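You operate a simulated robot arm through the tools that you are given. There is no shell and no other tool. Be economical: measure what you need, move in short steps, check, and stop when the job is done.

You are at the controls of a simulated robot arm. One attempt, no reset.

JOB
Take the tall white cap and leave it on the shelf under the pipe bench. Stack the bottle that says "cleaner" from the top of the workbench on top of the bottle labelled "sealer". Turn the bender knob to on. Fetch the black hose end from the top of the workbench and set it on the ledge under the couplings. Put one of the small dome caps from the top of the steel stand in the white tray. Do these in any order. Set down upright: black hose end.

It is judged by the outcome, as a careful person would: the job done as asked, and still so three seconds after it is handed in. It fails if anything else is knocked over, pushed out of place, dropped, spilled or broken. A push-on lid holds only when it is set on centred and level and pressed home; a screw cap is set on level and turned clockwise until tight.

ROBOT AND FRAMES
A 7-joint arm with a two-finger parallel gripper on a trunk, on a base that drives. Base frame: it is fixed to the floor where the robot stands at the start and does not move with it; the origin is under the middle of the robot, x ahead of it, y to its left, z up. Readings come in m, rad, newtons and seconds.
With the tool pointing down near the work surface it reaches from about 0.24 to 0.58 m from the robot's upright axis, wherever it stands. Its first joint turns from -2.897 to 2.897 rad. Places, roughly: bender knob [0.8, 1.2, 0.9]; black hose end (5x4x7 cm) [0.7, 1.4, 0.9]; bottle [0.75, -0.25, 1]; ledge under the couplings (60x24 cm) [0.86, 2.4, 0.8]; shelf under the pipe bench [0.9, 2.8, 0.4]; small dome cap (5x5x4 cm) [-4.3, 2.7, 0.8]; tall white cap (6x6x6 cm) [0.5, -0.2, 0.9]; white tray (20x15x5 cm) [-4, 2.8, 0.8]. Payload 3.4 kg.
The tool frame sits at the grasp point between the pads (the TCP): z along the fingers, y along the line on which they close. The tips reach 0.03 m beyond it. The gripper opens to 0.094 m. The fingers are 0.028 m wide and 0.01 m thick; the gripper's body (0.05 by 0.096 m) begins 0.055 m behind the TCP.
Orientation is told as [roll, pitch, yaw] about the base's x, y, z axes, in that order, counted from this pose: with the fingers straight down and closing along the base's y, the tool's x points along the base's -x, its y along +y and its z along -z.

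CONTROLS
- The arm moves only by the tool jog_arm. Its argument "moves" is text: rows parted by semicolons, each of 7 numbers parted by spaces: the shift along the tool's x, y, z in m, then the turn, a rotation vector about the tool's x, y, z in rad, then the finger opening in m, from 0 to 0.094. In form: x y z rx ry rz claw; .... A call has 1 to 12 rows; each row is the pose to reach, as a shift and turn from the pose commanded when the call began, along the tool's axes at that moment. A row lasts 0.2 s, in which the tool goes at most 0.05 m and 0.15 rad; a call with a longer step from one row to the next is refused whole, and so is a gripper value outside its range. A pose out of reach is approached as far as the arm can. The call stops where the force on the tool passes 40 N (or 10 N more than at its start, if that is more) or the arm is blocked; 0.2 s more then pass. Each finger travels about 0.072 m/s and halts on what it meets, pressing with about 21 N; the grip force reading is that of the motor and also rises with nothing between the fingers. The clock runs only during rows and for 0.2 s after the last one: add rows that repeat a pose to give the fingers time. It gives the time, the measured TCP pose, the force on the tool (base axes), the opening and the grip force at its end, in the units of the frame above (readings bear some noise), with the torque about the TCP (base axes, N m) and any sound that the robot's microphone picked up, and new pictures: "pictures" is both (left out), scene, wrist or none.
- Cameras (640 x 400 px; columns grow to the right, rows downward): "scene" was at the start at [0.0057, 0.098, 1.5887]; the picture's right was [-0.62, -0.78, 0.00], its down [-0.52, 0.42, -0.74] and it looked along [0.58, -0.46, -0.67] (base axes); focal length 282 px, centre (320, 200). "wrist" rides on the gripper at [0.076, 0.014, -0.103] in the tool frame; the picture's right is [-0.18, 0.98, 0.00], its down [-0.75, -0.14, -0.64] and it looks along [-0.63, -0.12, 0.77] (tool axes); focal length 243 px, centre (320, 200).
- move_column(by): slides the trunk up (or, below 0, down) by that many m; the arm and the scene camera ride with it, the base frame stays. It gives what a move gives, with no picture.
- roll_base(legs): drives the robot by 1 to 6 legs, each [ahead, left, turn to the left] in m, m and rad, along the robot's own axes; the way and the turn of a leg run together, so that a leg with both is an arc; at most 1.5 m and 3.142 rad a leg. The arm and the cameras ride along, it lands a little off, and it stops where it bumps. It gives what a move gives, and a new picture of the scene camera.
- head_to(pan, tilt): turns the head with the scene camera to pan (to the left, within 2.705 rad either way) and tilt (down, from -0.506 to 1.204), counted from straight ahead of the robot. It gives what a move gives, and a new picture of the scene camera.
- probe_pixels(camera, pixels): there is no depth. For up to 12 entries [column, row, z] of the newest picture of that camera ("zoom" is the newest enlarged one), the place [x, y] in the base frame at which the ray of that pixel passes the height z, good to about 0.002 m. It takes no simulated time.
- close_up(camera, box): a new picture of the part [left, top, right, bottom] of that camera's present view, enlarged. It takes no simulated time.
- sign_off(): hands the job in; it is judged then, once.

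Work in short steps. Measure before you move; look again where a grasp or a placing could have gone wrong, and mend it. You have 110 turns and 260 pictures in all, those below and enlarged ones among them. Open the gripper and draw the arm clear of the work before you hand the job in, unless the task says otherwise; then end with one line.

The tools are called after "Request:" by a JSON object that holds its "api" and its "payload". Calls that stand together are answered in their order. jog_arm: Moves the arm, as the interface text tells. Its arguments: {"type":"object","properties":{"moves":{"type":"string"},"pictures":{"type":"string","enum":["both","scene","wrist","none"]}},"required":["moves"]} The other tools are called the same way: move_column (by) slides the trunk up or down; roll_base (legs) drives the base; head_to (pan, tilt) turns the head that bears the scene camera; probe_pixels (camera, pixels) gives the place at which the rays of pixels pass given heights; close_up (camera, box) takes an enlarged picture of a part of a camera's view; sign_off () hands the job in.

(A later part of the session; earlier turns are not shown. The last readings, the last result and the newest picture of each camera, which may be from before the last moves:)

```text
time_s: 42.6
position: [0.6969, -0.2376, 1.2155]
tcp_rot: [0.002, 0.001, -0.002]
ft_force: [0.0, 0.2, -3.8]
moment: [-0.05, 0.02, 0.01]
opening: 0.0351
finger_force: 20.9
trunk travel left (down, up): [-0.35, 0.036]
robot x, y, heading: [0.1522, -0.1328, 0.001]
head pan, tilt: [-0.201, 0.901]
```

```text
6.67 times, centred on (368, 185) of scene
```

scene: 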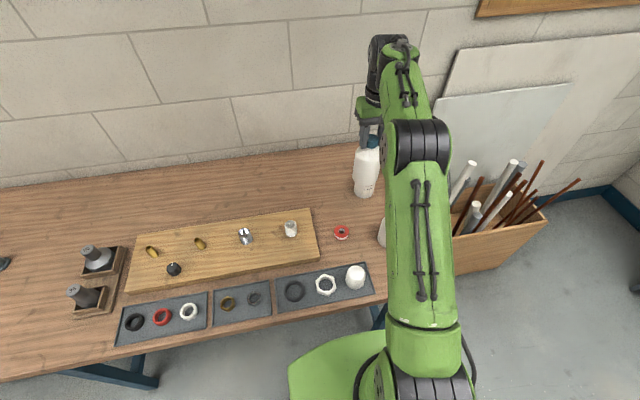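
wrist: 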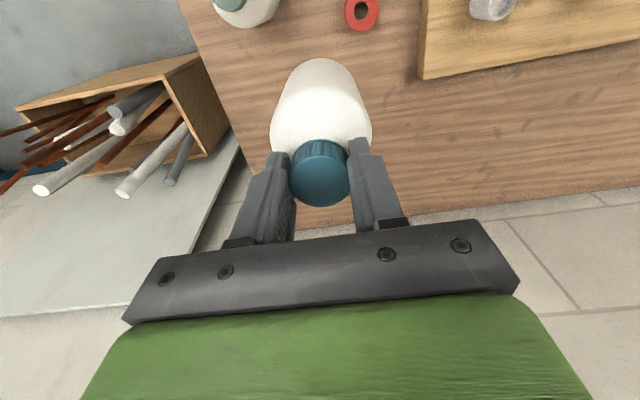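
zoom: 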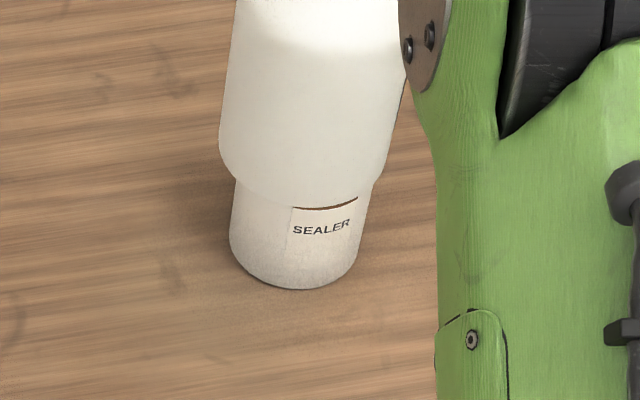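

The sealer is ≈(0.811,-0.2955) and out of arm's reach from here, so I must drive closer. I check what is in front of the base first.

Request:
{"api": "head_to", "payload": {"pan": 0.15, "tilt": 1.2}}

```text
time_s: 43.4
position: [0.6968, -0.2383, 1.215]
tcp_rot: [0.003, -0.002, -0.001]
ft_force: [0.1, 0.5, -4.9]
moment: [0.01, -0.01, 0.0]
opening: 0.0353
finger_force: 21.2
trunk travel left (down, up): [-0.35, 0.036]
robot x, y, heading: [0.1525, -0.1306, 0.005]
head pan, tilt: [0.15, 1.201]
```

scene: 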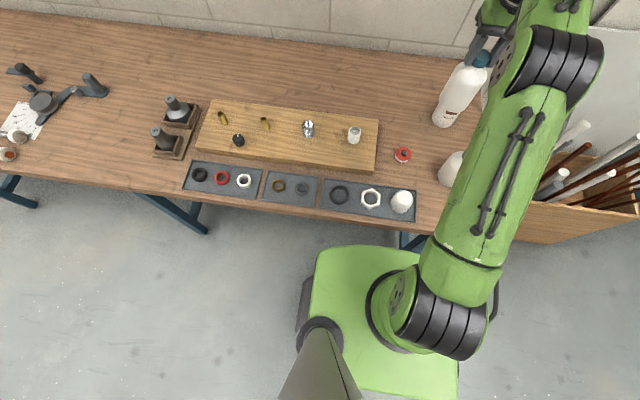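

I probe the green body's front edge at several heights against the bench edge.

Request:
{"api": "probe_pixels", "payload": {"camera": "scene", "pixels": [[365, 248, 0.3], [365, 248, 0.6], [365, 248, 0.8], [365, 248, 1.0], [350, 222, 0.85], [315, 250, 0.8], [458, 390, 0.8], [310, 280, 0.1], [300, 390, 0.8], [410, 232, 0.7]]}}

```text
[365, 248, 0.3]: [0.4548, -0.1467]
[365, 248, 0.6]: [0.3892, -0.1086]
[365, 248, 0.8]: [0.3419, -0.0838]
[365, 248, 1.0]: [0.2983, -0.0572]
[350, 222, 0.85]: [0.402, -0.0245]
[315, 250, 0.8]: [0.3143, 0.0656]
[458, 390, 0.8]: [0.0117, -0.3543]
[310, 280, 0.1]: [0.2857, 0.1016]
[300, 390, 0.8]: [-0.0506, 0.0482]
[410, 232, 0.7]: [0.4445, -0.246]
```

The body front is ≈0.15 m ahead of the axis, bench edge at x≈0.403, so I can go only ~0.055 m closer. I drive there and right 0.15 m; then I will regrasp with a tilted tool to extend the reach.

Request:
{"api": "roll_base", "payload": {"legs": [[0, -0.15, 0], [0.055, 0, 0]]}}

Request:
{"api": "move_column", "payload": {"by": 0.036}}

```text
time_s: 45.4
position: [0.7262, -0.3788, 1.2126]
tcp_rot: [0.003, 0.005, 0.001]
ft_force: [0.3, 0.3, -3.1]
moment: [-0.01, 0.02, -0.03]
opening: 0.0349
finger_force: 20.4
trunk travel left (down, up): [-0.35, 0.036]
robot x, y, heading: [0.1806, -0.2787, 0.007]
head pan, tilt: [0.15, 1.201]
stopped in leg 2: the robot was blocked; the commanded pose is now the measured one
```

scene: 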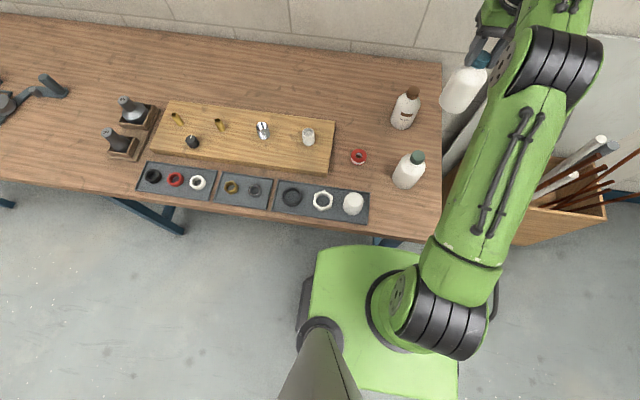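

```text
time_s: 46.2
position: [0.7267, -0.3802, 1.2488]
tcp_rot: [0.003, 0.006, -0.001]
ft_force: [0.2, -0.5, -4.0]
moment: [0.03, 0.02, -0.04]
opening: 0.0348
finger_force: 20.8
trunk travel left (down, up): [-0.386, 0.0]
robot x, y, heading: [0.1825, -0.2763, 0.005]
head pan, tilt: [0.15, 1.201]
```

Blocked at x≈0.18 (only touched, nothing moved). The sealer is in clear view now at (406,105); I measure it.

Request:
{"api": "head_to", "payload": {"pan": 0.15, "tilt": 0.9}}

Request:
{"api": "close_up", "payload": {"camera": "scene", "box": [360, 140, 460, 290]}}

```text
time_s: 47.0
position: [0.7253, -0.3804, 1.2485]
tcp_rot: [0.001, 0.005, 0.0]
ft_force: [-0.7, 0.1, -4.2]
moment: [-0.01, 0.01, -0.01]
opening: 0.035
finger_force: 21.0
trunk travel left (down, up): [-0.386, 0.0]
robot x, y, heading: [0.1805, -0.2747, 0.008]
head pan, tilt: [0.15, 0.901]
```

scene: 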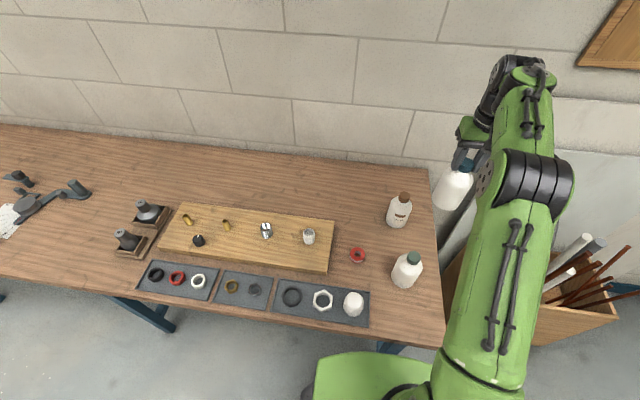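

```text
2.67 times, centred on (410, 215) of scene
```

zoom: 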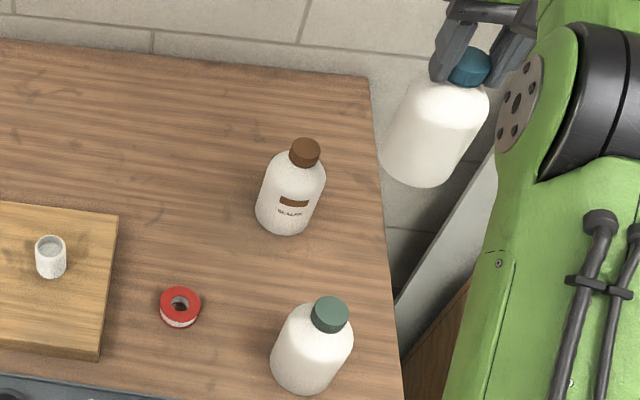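

Request:
{"api": "probe_pixels", "payload": {"camera": "zoom", "pixels": [[305, 149, 0.997], [284, 212, 0.85], [331, 311, 0.997], [303, 368, 0.85], [318, 160, 0.997], [291, 147, 0.997]]}}

```text
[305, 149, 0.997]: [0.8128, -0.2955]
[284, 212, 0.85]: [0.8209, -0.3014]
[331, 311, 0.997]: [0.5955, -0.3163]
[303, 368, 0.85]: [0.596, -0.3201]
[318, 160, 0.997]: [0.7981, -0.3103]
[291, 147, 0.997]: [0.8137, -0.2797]
```

Sealer ≈(0.812,-0.296). I set the cleaner back at its own spot to regrasp with a tilted tool.

Request:
{"api": "jog_arm", "payload": {"moves": "0.007 0.04 0 0 0 0 0; 0.014 0.08 0 0 0 0 0; 0.021 0.12 0 0 0 0 0; 0.028 0.143 0.03 0 0 0 0; 0.028 0.143 0.075 0 0 0 0; 0.028 0.143 0.12 0 0 0 0; 0.028 0.143 0.165 0 0 0 0; 0.028 0.143 0.205 0 0 0 0; 0.028 0.143 0.23 0 0 0 0; 0.028 0.143 0.24 0 0 0 0; 0.028 0.143 0.246 0 0 0 0; 0.028 0.143 0.246 0 0 0 0"}}

```text
time_s: 49.6
position: [0.6972, -0.2382, 1.0024]
tcp_rot: [0.001, 0.003, 0.0]
ft_force: [0.4, 0.6, -3.4]
moment: [0.05, 0.04, 0.01]
opening: 0.0354
finger_force: 21.0
trunk travel left (down, up): [-0.386, 0.0]
robot x, y, heading: [0.1822, -0.2755, 0.002]
head pan, tilt: [0.15, 0.901]
```

scene: 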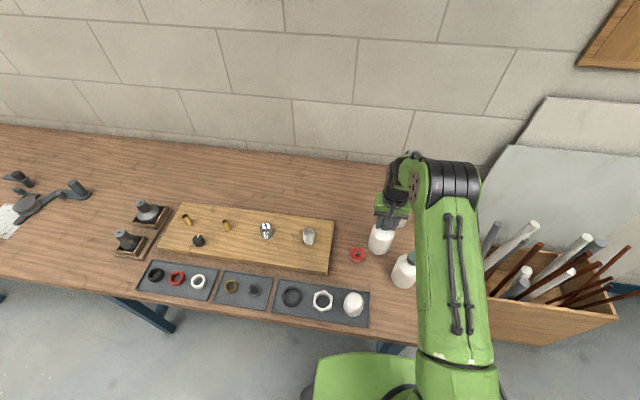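
wrist: 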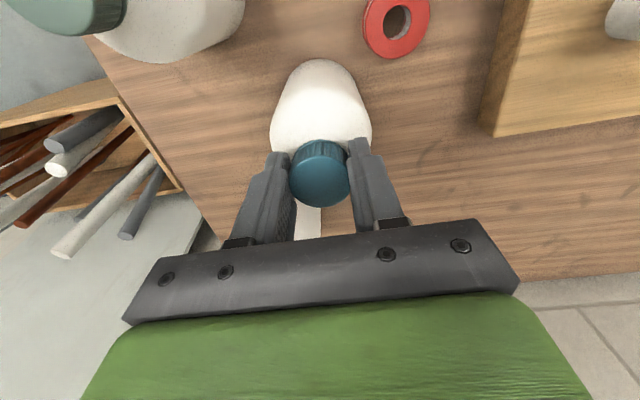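

Still bearing weight: I lower 2 mm, open, rise 10 cm and tilt the tool 0.45 rad outward.

Request:
{"api": "jog_arm", "payload": {"moves": "0 0 0.002 0 0 0 0; 0 0 0.002 0 0 0 0.03; 0 0 0.002 0 0 0 0.06; 0 0 0.002 0 0 0 0.06; 0 0 -0.04 0 0 0 0.06; 0 0 -0.08 0 0 0 0.06; 0.008 0 -0.10 0 -0.15 0 0.06; 0.008 0 -0.10 0 -0.30 0 0.06; 0.008 0 -0.10 0 -0.45 0 0.06; 0.008 0 -0.10 0 -0.45 0 0.06"}}

```text
time_s: 51.8
position: [0.6893, -0.2369, 1.1035]
tcp_rot: [0.002, -0.448, -0.002]
ft_force: [-0.1, -0.3, 1.2]
moment: [-0.02, 0.0, 0.0]
opening: 0.06
finger_force: 0.1
trunk travel left (down, up): [-0.386, 0.0]
robot x, y, heading: [0.1784, -0.2721, 0.01]
head pan, tilt: [0.15, 0.901]
```

scene: 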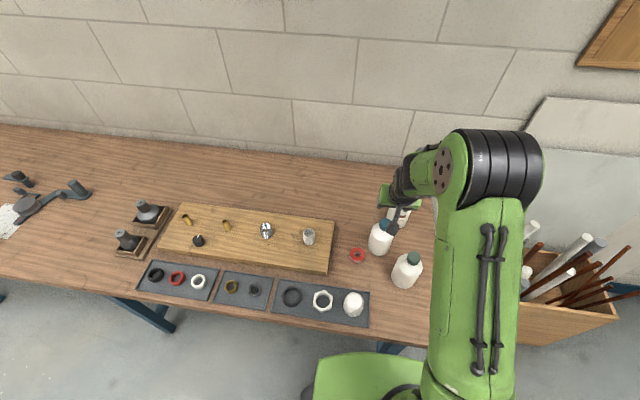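
wrist: 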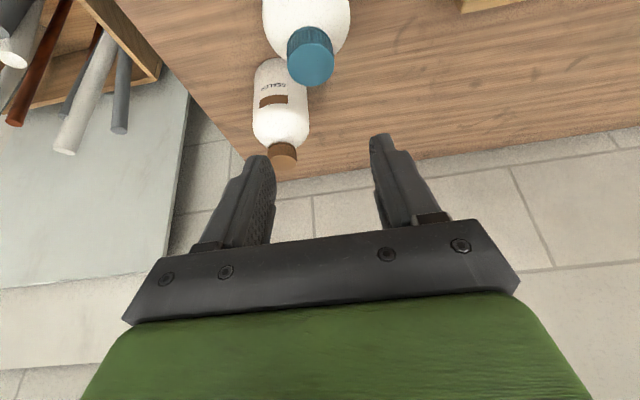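

Tilted as wanted. I check both caps from the wrist view.

Request:
{"api": "probe_pixels", "payload": {"camera": "wrist", "pixels": [[312, 64, 0.997], [283, 157, 0.997], [312, 64, 0.985], [283, 157, 0.985]]}}

```text
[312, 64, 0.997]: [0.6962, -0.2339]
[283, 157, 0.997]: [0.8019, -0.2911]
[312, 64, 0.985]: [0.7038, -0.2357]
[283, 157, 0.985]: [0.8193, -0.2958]
```

Descend vertically 0.10 m with the tilted tool, close, and test-lift 4 cm.

Request:
{"api": "jog_arm", "payload": {"moves": "0.0173 0 0.036 0 0 0 0.06; 0.0347 0 0.072 0 0 0 0.06; 0.0433 -0.001 0.09 0 0 0 0.06; 0.0433 -0.001 0.09 0 0 0 0.04; 0.0433 -0.001 0.09 0 0 0 0.0; 0.0433 -0.001 0.09 0 0 0 0.0; 0.0433 -0.001 0.09 0 0 0 0.0; 0.0433 -0.001 0.09 0 0 0 0.0; 0.0347 -0.001 0.072 0 0 0 0; 0.026 -0.001 0.054 0 0 0 0; 0.026 -0.001 0.054 0 0 0 0"}}

Request:
{"api": "close_up", "payload": {"camera": "scene", "box": [340, 130, 460, 290]}}

```text
time_s: 54.2
position: [0.6909, -0.2369, 1.0431]
tcp_rot: [0.002, -0.446, -0.002]
ft_force: [0.0, 0.1, -3.9]
moment: [-0.01, 0.03, 0.0]
opening: 0.0351
finger_force: 20.9
trunk travel left (down, up): [-0.386, 0.0]
robot x, y, heading: [0.1808, -0.2745, 0.005]
head pan, tilt: [0.15, 0.901]
```

scene: 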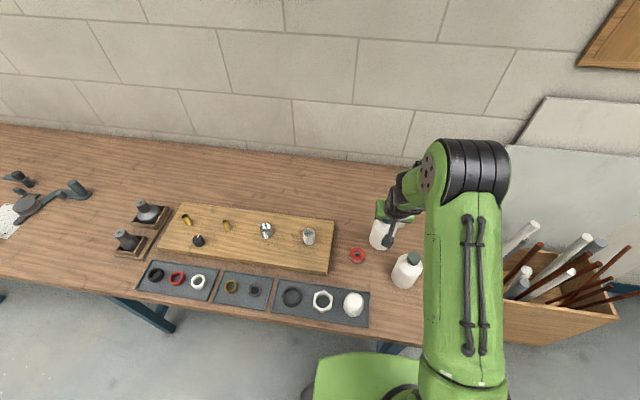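
wrist: 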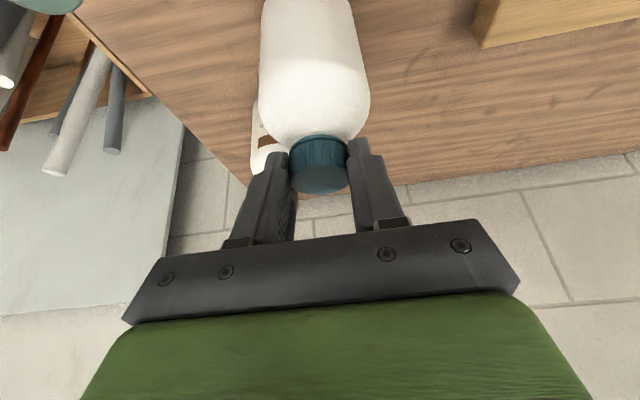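

```text
2.50 times, centred on (400, 210) of scene
```

zoom: 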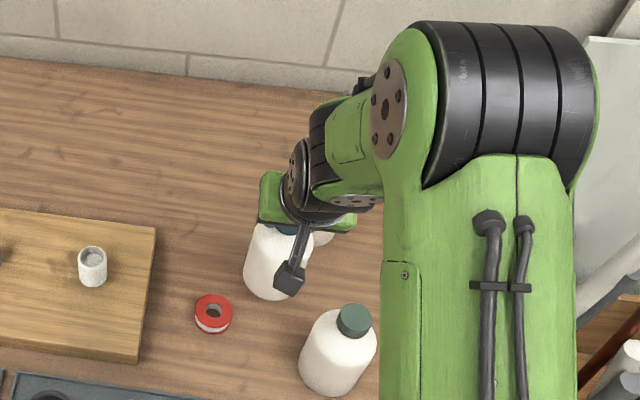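

Held (−3.9 N). I lift to ≈1.21, then shift over the sealer.

Request:
{"api": "jog_arm", "payload": {"moves": "-0.018 0 -0.0377 0 0 0 0; -0.036 0 -0.0754 0 0 0 0; -0.054 0 -0.113 0 0 0 0; -0.072 0 -0.1507 0 0 0 0; -0.0975 -0.015 -0.1385 0 0 0 0; -0.123 -0.03 -0.1263 0 0 0 0; -0.1485 -0.045 -0.1142 0 0 0 0; -0.174 -0.059 -0.102 0 0 0 0; -0.174 -0.059 -0.102 0 0 0 0; -0.174 -0.059 -0.102 0 0 0 0"}}

Request:
{"api": "close_up", "payload": {"camera": "scene", "box": [340, 100, 460, 260]}}

```text
time_s: 56.4
position: [0.8046, -0.2962, 1.2087]
tcp_rot: [0.002, -0.445, -0.001]
ft_force: [0.0, -0.2, -4.3]
moment: [0.0, 0.03, 0.03]
opening: 0.0351
finger_force: 21.0
trunk travel left (down, up): [-0.386, 0.0]
robot x, y, heading: [0.1813, -0.2745, 0.001]
head pan, tilt: [0.15, 0.901]
```

scene: 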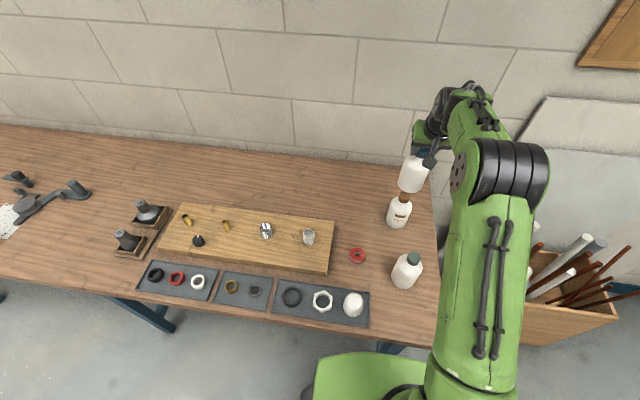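
wrist: 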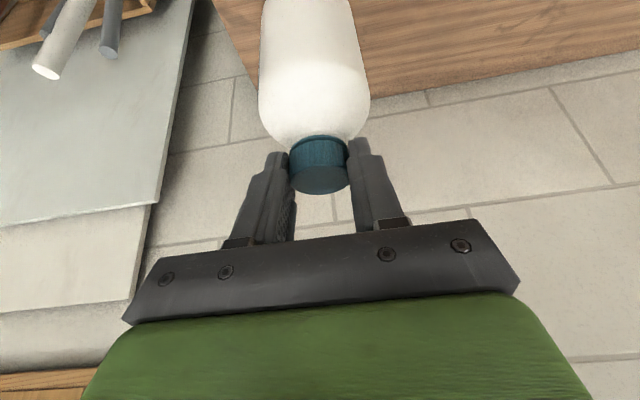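

```text
2.50 times, centred on (400, 180) of scene
```

zoom: 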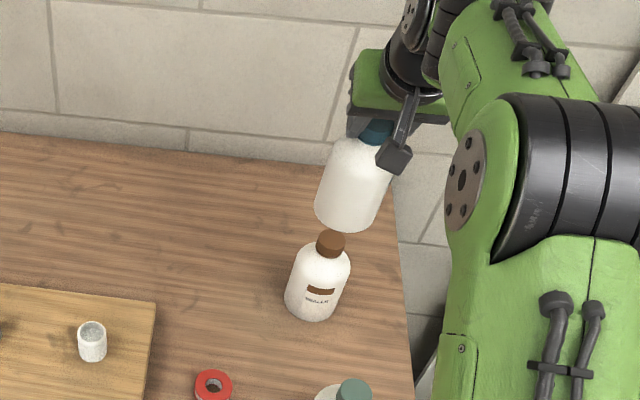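

On target. I descend to just above contact (z≈1.156) and look.

Request:
{"api": "jog_arm", "payload": {"moves": "0.0108 0 0.0226 0 0 0 0; 0.0181 0 0.0379 0 0 0 0; 0.0227 0 0.0475 0 0 0 0; 0.0227 0 0.0475 0 0 0 0"}}

Request:
{"api": "close_up", "payload": {"camera": "scene", "box": [370, 120, 460, 240]}}

```text
time_s: 57.4
position: [0.8012, -0.296, 1.1581]
tcp_rot: [0.002, -0.446, -0.001]
ft_force: [-0.9, 0.3, -4.7]
moment: [0.01, 0.02, 0.0]
opening: 0.0352
finger_force: 20.8
trunk travel left (down, up): [-0.386, 0.0]
robot x, y, heading: [0.1826, -0.2729, 0.007]
head pan, tilt: [0.15, 0.901]
```

scene: 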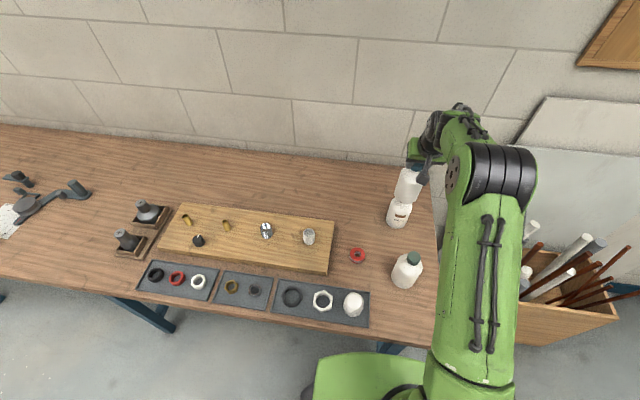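
wrist: 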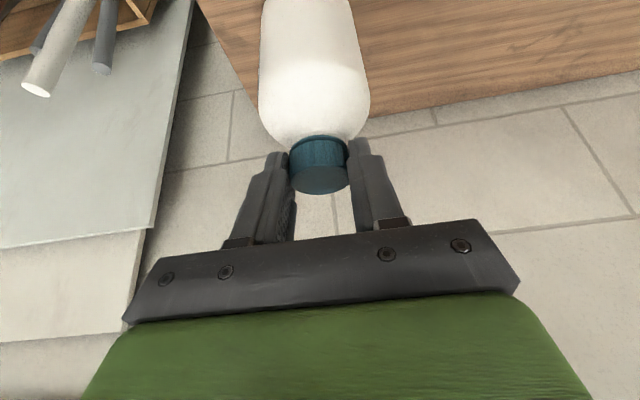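

```text
3.33 times, centred on (415, 180) of scene
```

zoom: 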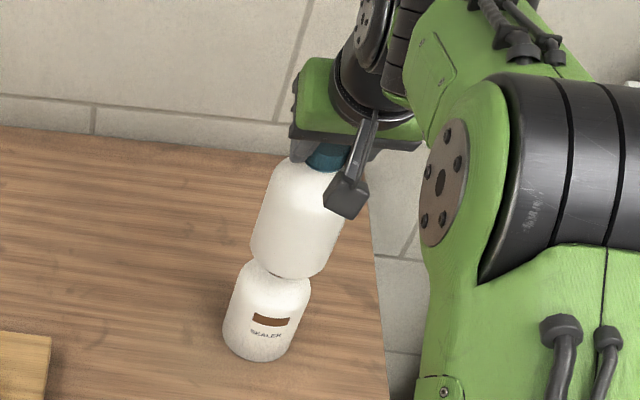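

Alignment looks right. I lower the last ~8 mm with a 2 mm outward correction, watching force.

Request:
{"api": "jog_arm", "payload": {"moves": "-0.001 0 0.003 0 0 0 0; 0 0 0.0055 0 0 0 0; 0.001 0 0.0073 0 0 0 0; 0.001 0 0.0073 0 0 0 0", "pictures": "none"}}

```text
time_s: 58.4
position: [0.805, -0.2964, 1.1505]
tcp_rot: [0.002, -0.447, -0.002]
ft_force: [-0.4, -0.6, -3.8]
moment: [0.0, 0.03, 0.02]
opening: 0.0352
finger_force: 20.7
trunk travel left (down, up): [-0.386, 0.0]
robot x, y, heading: [0.1843, -0.274, 0.006]
head pan, tilt: [0.15, 0.901]
```

Not yet bearing; down in 2 mm steps.

Request:
{"api": "jog_arm", "payload": {"moves": "0.0006 0 0.0012 0 0 0 0; 0.0009 0 0.0018 0 0 0 0; 0.0009 0 0.0018 0 0 0 0", "pictures": "none"}}

Request:
{"api": "jog_arm", "payload": {"moves": "0.0006 0 0.0012 0 0 0 0; 0.0009 0 0.0018 0 0 0 0; 0.0009 0 0.0018 0 0 0 0"}}

Request:
{"api": "close_up", "payload": {"camera": "scene", "box": [370, 120, 460, 240]}}

```text
time_s: 59.2
position: [0.8036, -0.2947, 1.1485]
tcp_rot: [0.0, -0.448, -0.002]
ft_force: [0.1, -0.9, -4.2]
moment: [0.01, 0.0, 0.0]
opening: 0.0351
finger_force: 21.0
trunk travel left (down, up): [-0.386, 0.0]
robot x, y, heading: [0.1793, -0.2768, 0.004]
head pan, tilt: [0.15, 0.901]
```

```text
time_s: 60.0
position: [0.8036, -0.2958, 1.149]
tcp_rot: [0.002, -0.45, 0.0]
ft_force: [-1.2, -0.1, 5.6]
moment: [-0.06, 0.16, -0.02]
opening: 0.0351
finger_force: 20.8
trunk travel left (down, up): [-0.386, 0.0]
robot x, y, heading: [0.1824, -0.2762, 0.005]
head pan, tilt: [0.15, 0.901]
```

scene: 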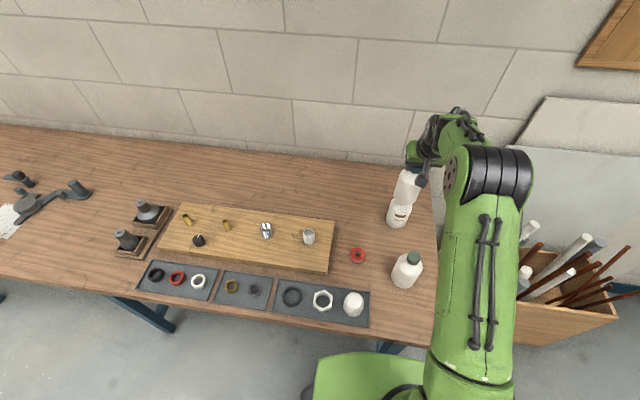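
wrist: 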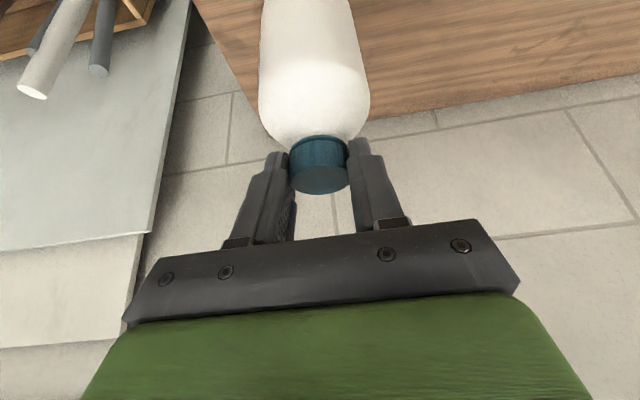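

```text
3.33 times, centred on (415, 180) of scene
```

zoom: 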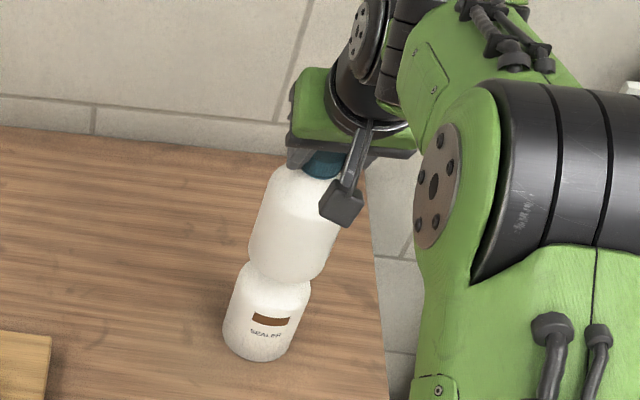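

Contact made (+5.6 N). I open the jaws slowly and look.

Request:
{"api": "jog_arm", "payload": {"moves": "0 0 -0.001 0 0 0 0.038; 0 0 -0.001 0 0 0 0.045; 0 0 -0.001 0 0 0 0.055; 0 0 -0.001 0 0 0 0.06; 0 0 -0.001 0 0 0 0.06"}}

Request:
{"api": "close_up", "payload": {"camera": "scene", "box": [370, 120, 460, 240]}}

```text
time_s: 61.2
position: [0.8044, -0.2958, 1.1479]
tcp_rot: [0.001, -0.448, -0.004]
ft_force: [0.5, 0.0, 0.3]
moment: [-0.03, -0.02, -0.01]
opening: 0.0597
finger_force: 0.1
trunk travel left (down, up): [-0.386, 0.0]
robot x, y, heading: [0.1823, -0.2744, 0.003]
head pan, tilt: [0.15, 0.901]
```

scene: 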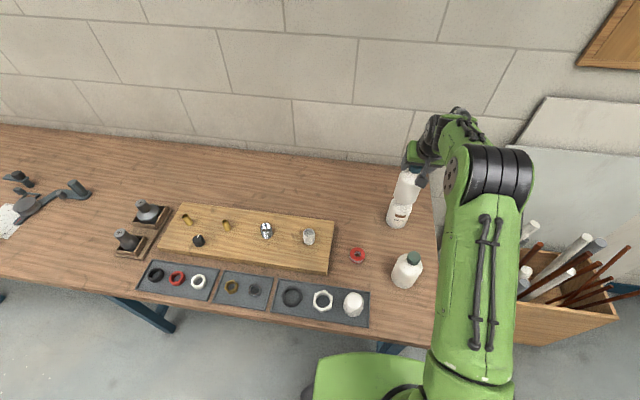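
wrist: 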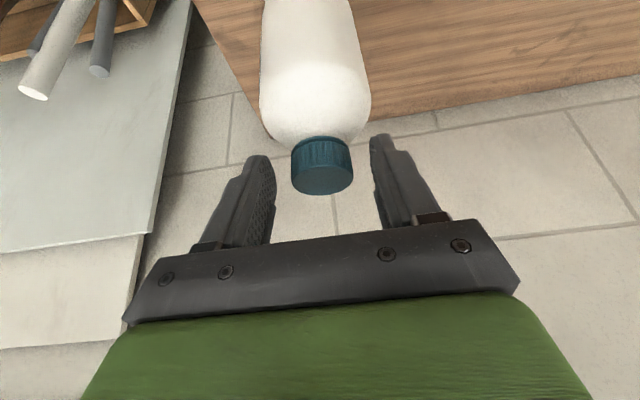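

```text
3.33 times, centred on (415, 180) of scene
```

zoom: 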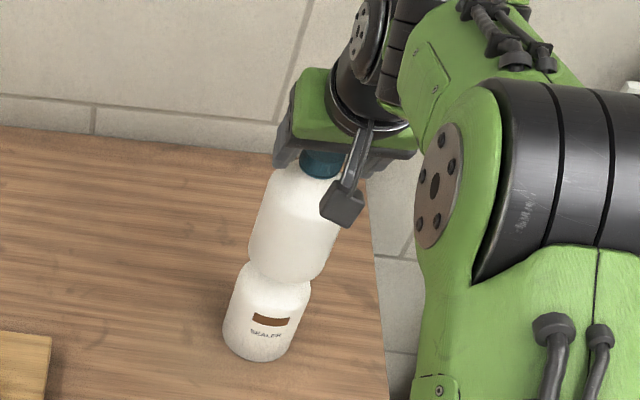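

It stands freely. I withdraw along the tool axis, then back and upright toward the tall white cap.

Request:
{"api": "jog_arm", "payload": {"moves": "0 0 -0.04 0 0 0 0.06; 0 0 -0.085 0 0 0 0.065; 0 0 -0.12 0 0 0 0.07; 0.04 0.01 -0.14 0 0 0 0.08; 0.085 0.02 -0.16 0 0.14 0 0.09; 0.13 0.04 -0.18 0 0.28 0 0.09; 0.175 0.06 -0.20 0 0.43 0 0.09; 0.22 0.08 -0.21 0 0.448 0 0.09; 0.25 0.10 -0.20 0 0.448 0 0.09; 0.25 0.10 -0.2 0 0.448 0 0.09"}}

Request:
{"api": "close_up", "payload": {"camera": "scene", "box": [340, 120, 460, 330]}}

```text
refused: row 5 steps farther than a row can; nothing moved
```

```text
1.90 times, centred on (400, 225) of scene
```

zoom: 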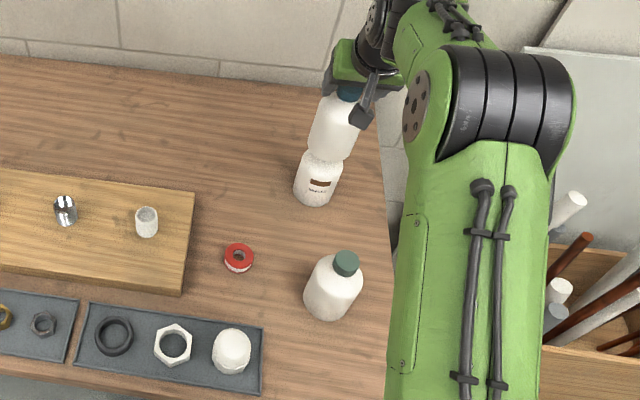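

Row too long; same plan with smaller steps.

Request:
{"api": "jog_arm", "payload": {"moves": "0 0 -0.04 0 0 0 0.06; 0 0 -0.08 0 0 0 0.065; 0 0 -0.12 0 0 0 0.07; 0.035 0.008 -0.135 0 0 0 0.08; 0.07 0.016 -0.15 0 0.14 0 0.09; 0.105 0.03 -0.165 0 0.28 0 0.09; 0.14 0.045 -0.18 0 0.42 0 0.09; 0.175 0.06 -0.19 0 0.448 0 0.09; 0.21 0.075 -0.20 0 0.448 0 0.09; 0.245 0.09 -0.2 0 0.448 0 0.09; 0.245 0.09 -0.2 0 0.448 0 0.09"}}

Request:
{"api": "close_up", "payload": {"camera": "scene", "box": [340, 120, 460, 330]}}

```text
time_s: 63.6
position: [0.4966, -0.2062, 1.2221]
tcp_rot: [0.001, 0.003, -0.001]
ft_force: [0.8, -1.3, -0.3]
moment: [-0.01, -0.01, -0.02]
opening: 0.0904
finger_force: 0.1
trunk travel left (down, up): [-0.386, 0.0]
robot x, y, heading: [0.1844, -0.2747, 0.006]
head pan, tilt: [0.15, 0.901]
```

scene: 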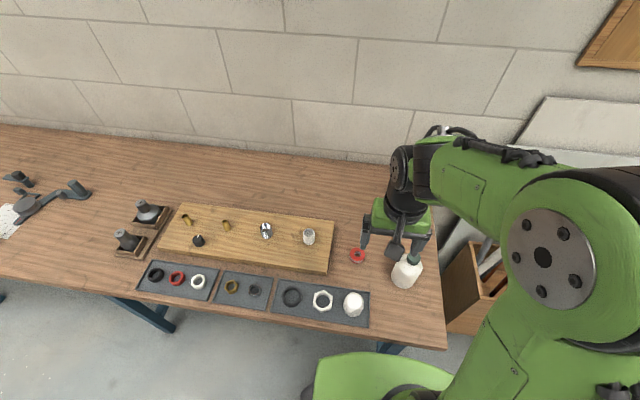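
wrist: 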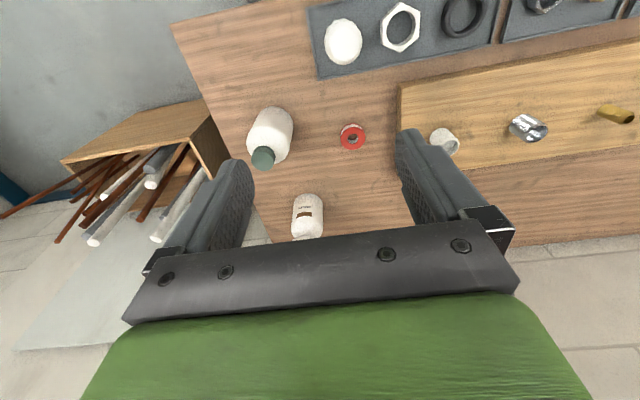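

```text
1.90 times, centred on (400, 225) of scene
```

zoom: 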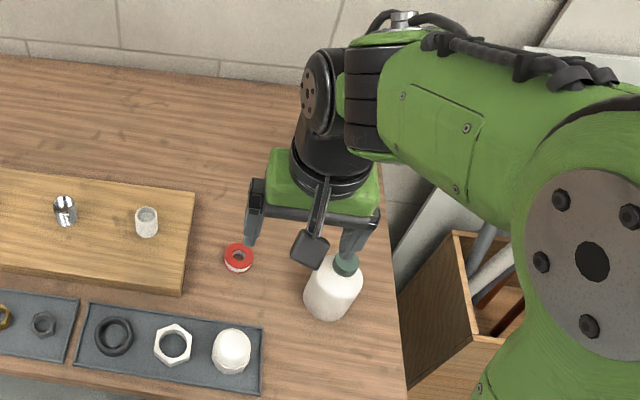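

The stack stands behind the hand (wrist (308,215) shows the sealer upright). Now I measure the tall white cap at scene (353,304).

Request:
{"api": "close_up", "payload": {"camera": "scene", "box": [320, 280, 380, 330]}}

Request:
{"api": "probe_pixels", "payload": {"camera": "scene", "pixels": [[353, 300, 0.91], [353, 310, 0.86]]}}

Request:
{"api": "probe_pixels", "payload": {"camera": "wrist", "pixels": [[343, 41, 0.89], [343, 41, 0.86], [308, 215, 0.9]]}}

```text
8.00 times, centred on (350, 305) of scene
```

zoom: 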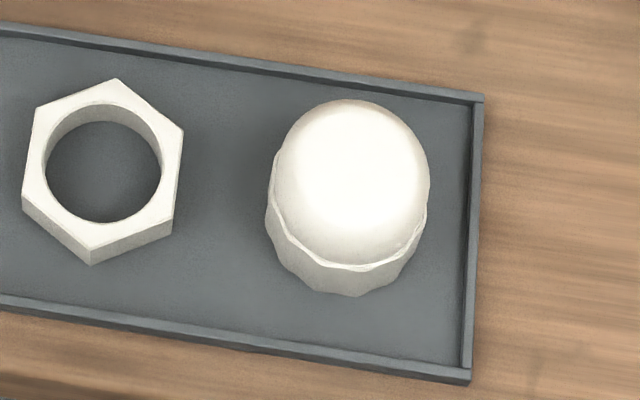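

```text
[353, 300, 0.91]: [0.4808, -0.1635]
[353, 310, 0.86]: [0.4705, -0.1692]
```

```text
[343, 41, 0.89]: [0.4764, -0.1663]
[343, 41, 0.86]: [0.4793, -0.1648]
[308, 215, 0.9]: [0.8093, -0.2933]
```

Request:
{"api": "probe_pixels", "payload": {"camera": "zoom", "pixels": [[346, 235, 0.855], [266, 215, 0.87], [426, 215, 0.87], [357, 180, 0.915], [281, 170, 0.89], [430, 185, 0.89], [350, 296, 0.855], [183, 130, 0.87], [480, 95, 0.865]]}}

Request:
{"api": "close_up", "payload": {"camera": "wrist", "box": [300, 0, 440, 90]}}

```text
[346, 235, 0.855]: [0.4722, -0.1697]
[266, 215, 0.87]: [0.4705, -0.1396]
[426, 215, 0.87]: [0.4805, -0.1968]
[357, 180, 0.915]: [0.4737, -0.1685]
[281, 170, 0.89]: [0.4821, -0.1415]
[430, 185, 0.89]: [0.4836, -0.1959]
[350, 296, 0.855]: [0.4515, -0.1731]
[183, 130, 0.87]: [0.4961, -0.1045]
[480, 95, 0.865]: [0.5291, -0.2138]
```

```text
4.44 times, centred on (370, 45) of wrist
```

zoom: 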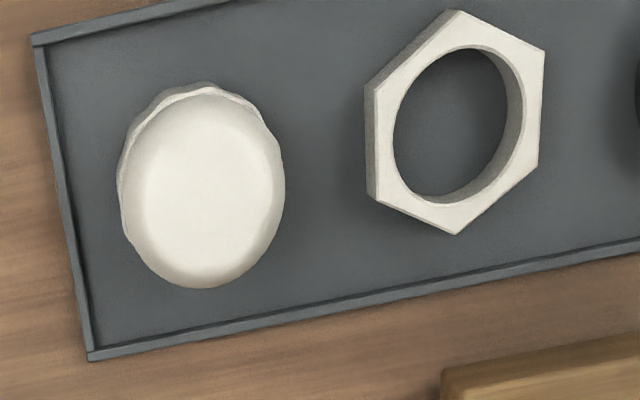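

Cap centre ≈(0.474,-0.1685), ⌀≈0.057. I go over it at z 1.0.

Request:
{"api": "jog_arm", "payload": {"moves": "0.01 0.02 0.02 0 0 0 0.08; 0.0226 0.0377 0.05 0 0 0 0.076; 0.0226 0.0377 0.095 0 0 0 0.076; 0.0226 0.0377 0.14 0 0 0 0.076; 0.0226 0.0377 0.185 0 0 0 0.076; 0.0226 0.0377 0.222 0 0 0 0.076; 0.0226 0.0377 0.222 0 0 0 0.076"}}

```text
time_s: 65.2
position: [0.4732, -0.1701, 1.0003]
tcp_rot: [0.002, 0.0, 0.001]
ft_force: [0.2, -0.2, -0.9]
moment: [0.03, 0.01, -0.01]
opening: 0.0763
finger_force: 0.0
trunk travel left (down, up): [-0.386, 0.0]
robot x, y, heading: [0.1821, -0.2741, 0.006]
head pan, tilt: [0.15, 0.901]
```

scene: 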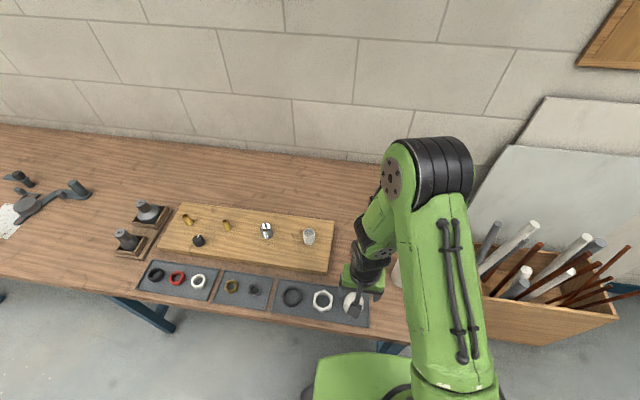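
wrist: 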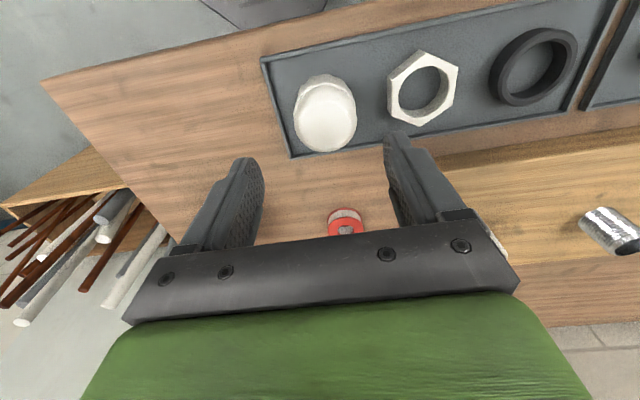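

Request:
{"api": "probe_pixels", "payload": {"camera": "wrist", "pixels": [[295, 112, 0.89], [357, 118, 0.89], [327, 118, 0.915], [326, 75, 0.87], [390, 100, 0.87]]}}

```text
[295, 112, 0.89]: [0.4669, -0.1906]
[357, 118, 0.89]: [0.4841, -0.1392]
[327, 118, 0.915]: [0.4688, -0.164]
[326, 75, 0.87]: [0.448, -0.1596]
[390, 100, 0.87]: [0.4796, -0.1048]
```

Centre y≈-0.167; I descend to z 0.90 and close.

Request:
{"api": "jog_arm", "payload": {"moves": "0 0.003 0.04 0 0 0 0.076; 0 0.003 0.075 0 0 0 0.076; 0 0.003 0.1 0 0 0 0.076; 0 0.003 0.1 0 0 0 0.06; 0 0.003 0.1 0 0 0 0.03; 0 0.003 0.1 0 0 0 0.03; 0 0.003 0.1 0 0 0 0.03"}}

```text
time_s: 66.8
position: [0.4739, -0.1646, 0.9]
tcp_rot: [-0.001, 0.002, 0.0]
ft_force: [0.1, 0.0, 1.0]
moment: [-0.03, -0.03, 0.0]
opening: 0.058
finger_force: 21.4
trunk travel left (down, up): [-0.386, 0.0]
robot x, y, heading: [0.1841, -0.2739, 0.004]
head pan, tilt: [0.15, 0.901]
```

scene: 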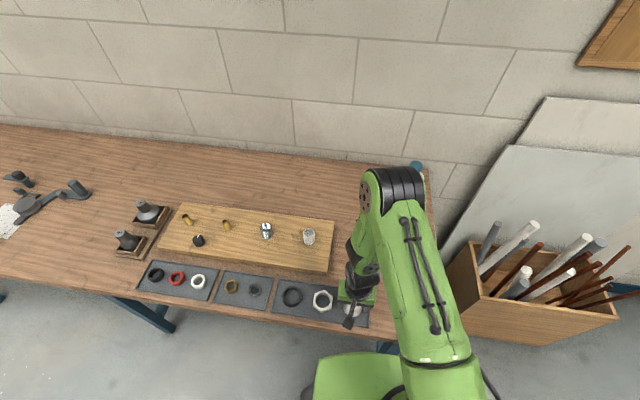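
wrist: 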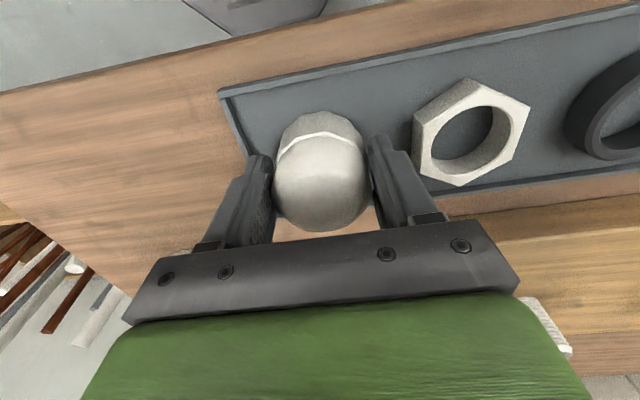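

Gripped (0.058 m). Lift it and draw it back above the bench edge.

Request:
{"api": "jog_arm", "payload": {"moves": "0 0 -0.04 0 0 0 0.03; 0 0 -0.08 0 0 0 0.03; 0 0 -0.12 0 0 0 0.03; 0 0 -0.16 0 0 0 0.03; 0 0 -0.2 0 0 0 0.03; 0 0 -0.24 0 0 0 0.03; 0 0 -0.24 0 0 0 0.03"}}

Request:
{"api": "close_up", "payload": {"camera": "scene", "box": [330, 120, 460, 330]}}

```text
time_s: 68.4
position: [0.4753, -0.1637, 1.1427]
tcp_rot: [0.002, 0.001, 0.0]
ft_force: [0.5, -0.4, -1.4]
moment: [0.01, -0.01, 0.02]
opening: 0.0581
finger_force: 20.6
trunk travel left (down, up): [-0.386, 0.0]
robot x, y, heading: [0.1803, -0.2705, 0.007]
head pan, tilt: [0.15, 0.901]
```

scene: 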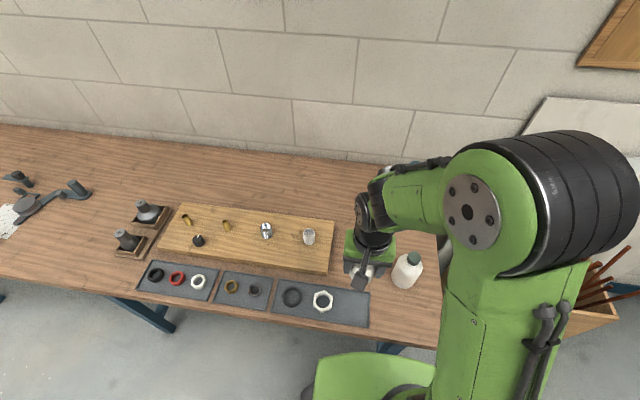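
wrist: 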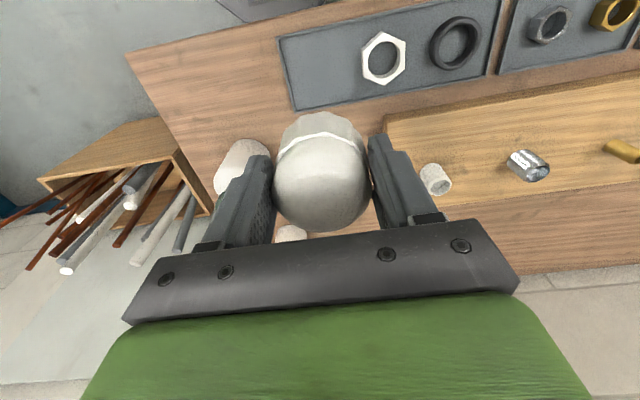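

```text
1.90 times, centred on (395, 225) of scene
```

zoom: 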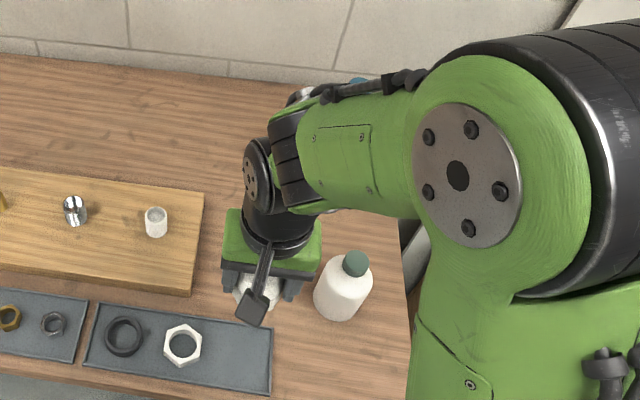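

The cap is held and the stack unaffected. I back out 0.25 m and drive left 1.4 m, then look ahead-left.

Request:
{"api": "roll_base", "payload": {"legs": [[-0.25, 0, 0], [0, 1.45, 0]]}}

Request:
{"api": "head_to", "payload": {"pan": -0.05, "tilt": 0.75}}

Request:
{"api": "head_to", "payload": {"pan": 0.85, "tilt": 0.6}}

```text
time_s: 77.0
position: [0.227, 1.2848, 1.1433]
tcp_rot: [0.0, 0.002, -0.016]
ft_force: [-0.3, -0.2, -1.0]
moment: [0.01, -0.02, -0.03]
opening: 0.0579
finger_force: 20.9
trunk travel left (down, up): [-0.386, 0.0]
robot x, y, heading: [-0.0699, 1.1759, -0.011]
head pan, tilt: [0.15, 0.901]
```

scene: 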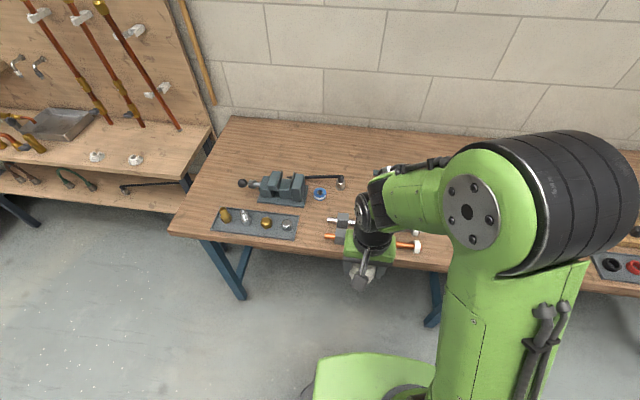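

```text
time_s: 77.8
position: [0.2259, 1.2835, 1.1421]
tcp_rot: [0.0, 0.002, -0.015]
ft_force: [1.4, -0.6, -0.7]
moment: [-0.03, 0.01, 0.05]
opening: 0.0578
finger_force: 21.2
trunk travel left (down, up): [-0.386, 0.0]
robot x, y, heading: [-0.0675, 1.1763, -0.009]
head pan, tilt: [-0.051, 0.75]
```

scene: 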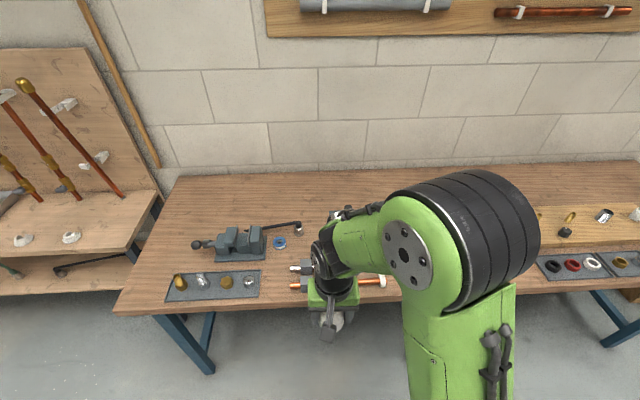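

```text
time_s: 79.0
position: [0.2258, 1.2827, 1.1428]
tcp_rot: [0.003, 0.002, -0.015]
ft_force: [0.0, 0.5, -0.5]
moment: [0.0, -0.01, -0.01]
opening: 0.0578
finger_force: 20.9
trunk travel left (down, up): [-0.386, 0.0]
robot x, y, heading: [-0.0667, 1.178, -0.015]
head pan, tilt: [0.85, 0.6]
```

scene: 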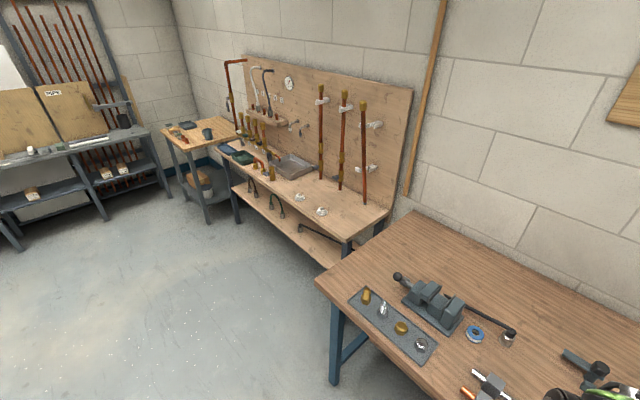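

I enlarge the pipe bench and the workbench's left part.

Request:
{"api": "close_up", "payload": {"camera": "scene", "box": [200, 50, 420, 270]}}

Request:
{"api": "close_up", "payload": {"camera": "scene", "box": [330, 250, 640, 400]}}

Request:
{"api": "probe_pixels", "payload": {"camera": "scene", "pixels": [[345, 242, 0.8], [225, 165, 0.8], [320, 262, 0.4], [236, 187, 0.4], [285, 122, 1.1], [505, 340, 0.87], [300, 210, 0.4]]}}

```text
1.82 times, centred on (310, 160) of scene
```

zoom: 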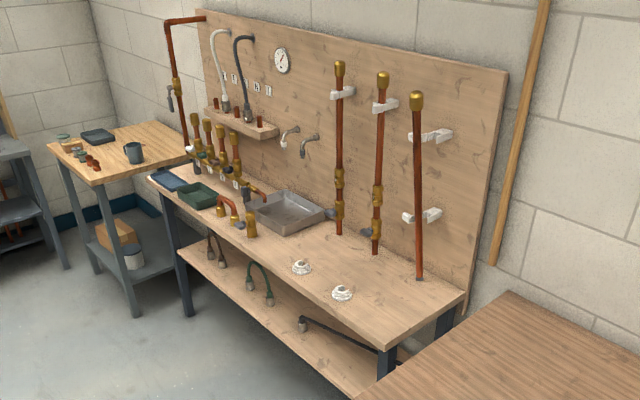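

```text
2.06 times, centred on (485, 325) of scene
```

zoom: 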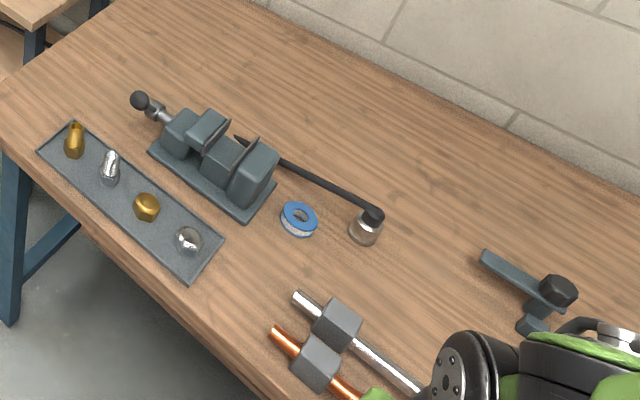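

```text
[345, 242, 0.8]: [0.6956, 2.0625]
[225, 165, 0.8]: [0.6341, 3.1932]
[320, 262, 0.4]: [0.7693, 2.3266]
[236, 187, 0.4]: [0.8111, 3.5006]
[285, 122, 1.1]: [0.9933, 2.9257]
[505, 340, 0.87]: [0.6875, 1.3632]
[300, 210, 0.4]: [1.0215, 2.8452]
```

I drive further left to y≈2.6 facing the pipe bench and inspect its shelf.

Request:
{"api": "roll_base", "payload": {"legs": [[0, 1.4, 0.012]]}}

Request:
{"api": "head_to", "payload": {"pan": 0.05, "tilt": 0.75}}

Request:
{"api": "close_up", "payload": {"camera": "scene", "box": [0, 180, 340, 400]}}

```text
time_s: 86.0
position: [0.2439, 2.6992, 1.1426]
tcp_rot: [0.003, 0.003, -0.018]
ft_force: [0.7, -0.3, -1.1]
moment: [-0.03, -0.01, 0.03]
opening: 0.058
finger_force: 21.1
trunk travel left (down, up): [-0.386, 0.0]
robot x, y, heading: [-0.0514, 2.5964, -0.017]
head pan, tilt: [0.85, 0.6]
```

scene: 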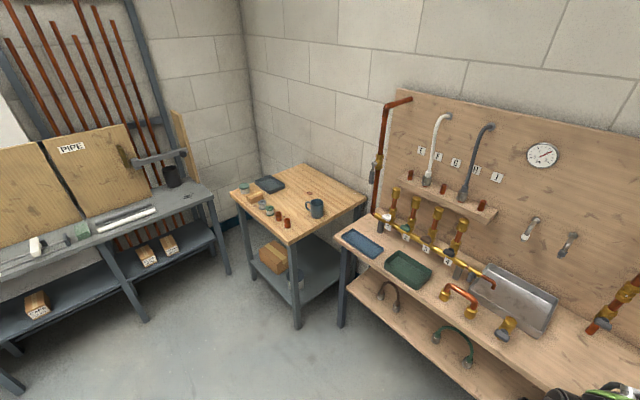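

```text
time_s: 87.2
position: [0.2446, 2.6999, 1.1414]
tcp_rot: [0.002, 0.003, -0.02]
ft_force: [-0.6, -0.7, 0.1]
moment: [-0.01, 0.03, 0.02]
opening: 0.0579
finger_force: 21.0
trunk travel left (down, up): [-0.386, 0.0]
robot x, y, heading: [-0.0501, 2.593, -0.012]
head pan, tilt: [0.051, 0.75]
```

scene: 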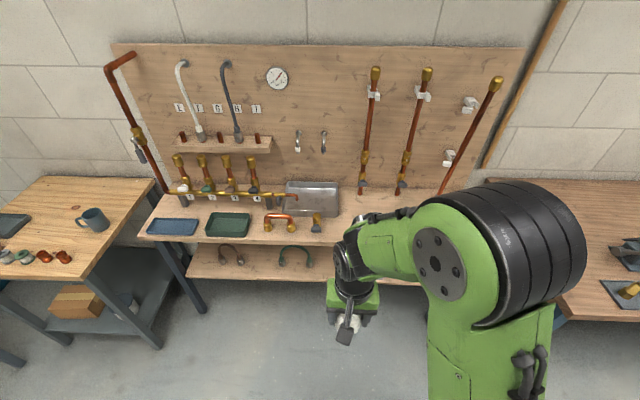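

```text
1.82 times, centred on (170, 290) of scene
```

zoom: 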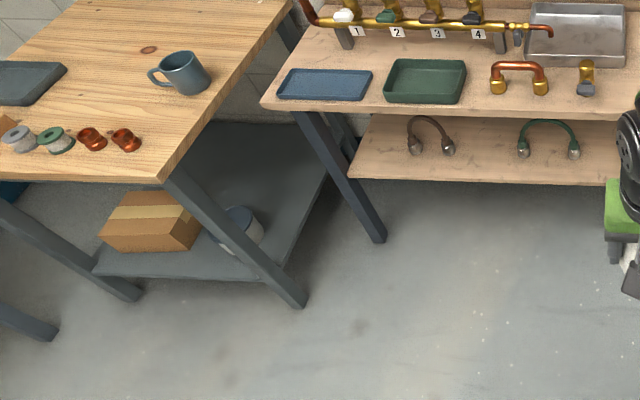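

I measure the bench top and shelf edges, and take a closer look right of the arm.

Request:
{"api": "probe_pixels", "payload": {"camera": "scene", "pixels": [[146, 236, 0.8], [188, 278, 0.4], [320, 280, 0.4], [200, 246, 0.4], [300, 246, 0.4], [310, 240, 0.8], [233, 262, 0.4], [296, 265, 0.4], [206, 310, 0.0], [340, 190, 0.8]]}}

Request:
{"api": "close_up", "payload": {"camera": "scene", "box": [150, 60, 530, 290]}}

```text
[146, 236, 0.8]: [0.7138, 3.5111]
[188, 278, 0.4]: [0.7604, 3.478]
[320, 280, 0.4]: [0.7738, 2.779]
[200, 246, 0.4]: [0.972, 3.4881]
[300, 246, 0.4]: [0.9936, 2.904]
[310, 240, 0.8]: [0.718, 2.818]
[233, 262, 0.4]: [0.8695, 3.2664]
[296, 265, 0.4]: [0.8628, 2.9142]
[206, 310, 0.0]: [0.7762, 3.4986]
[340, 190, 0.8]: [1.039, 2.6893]
```

```text
1.68 times, centred on (340, 175) of scene
```

zoom: 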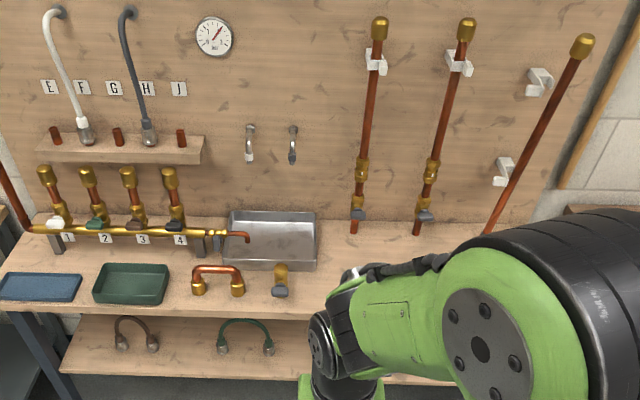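

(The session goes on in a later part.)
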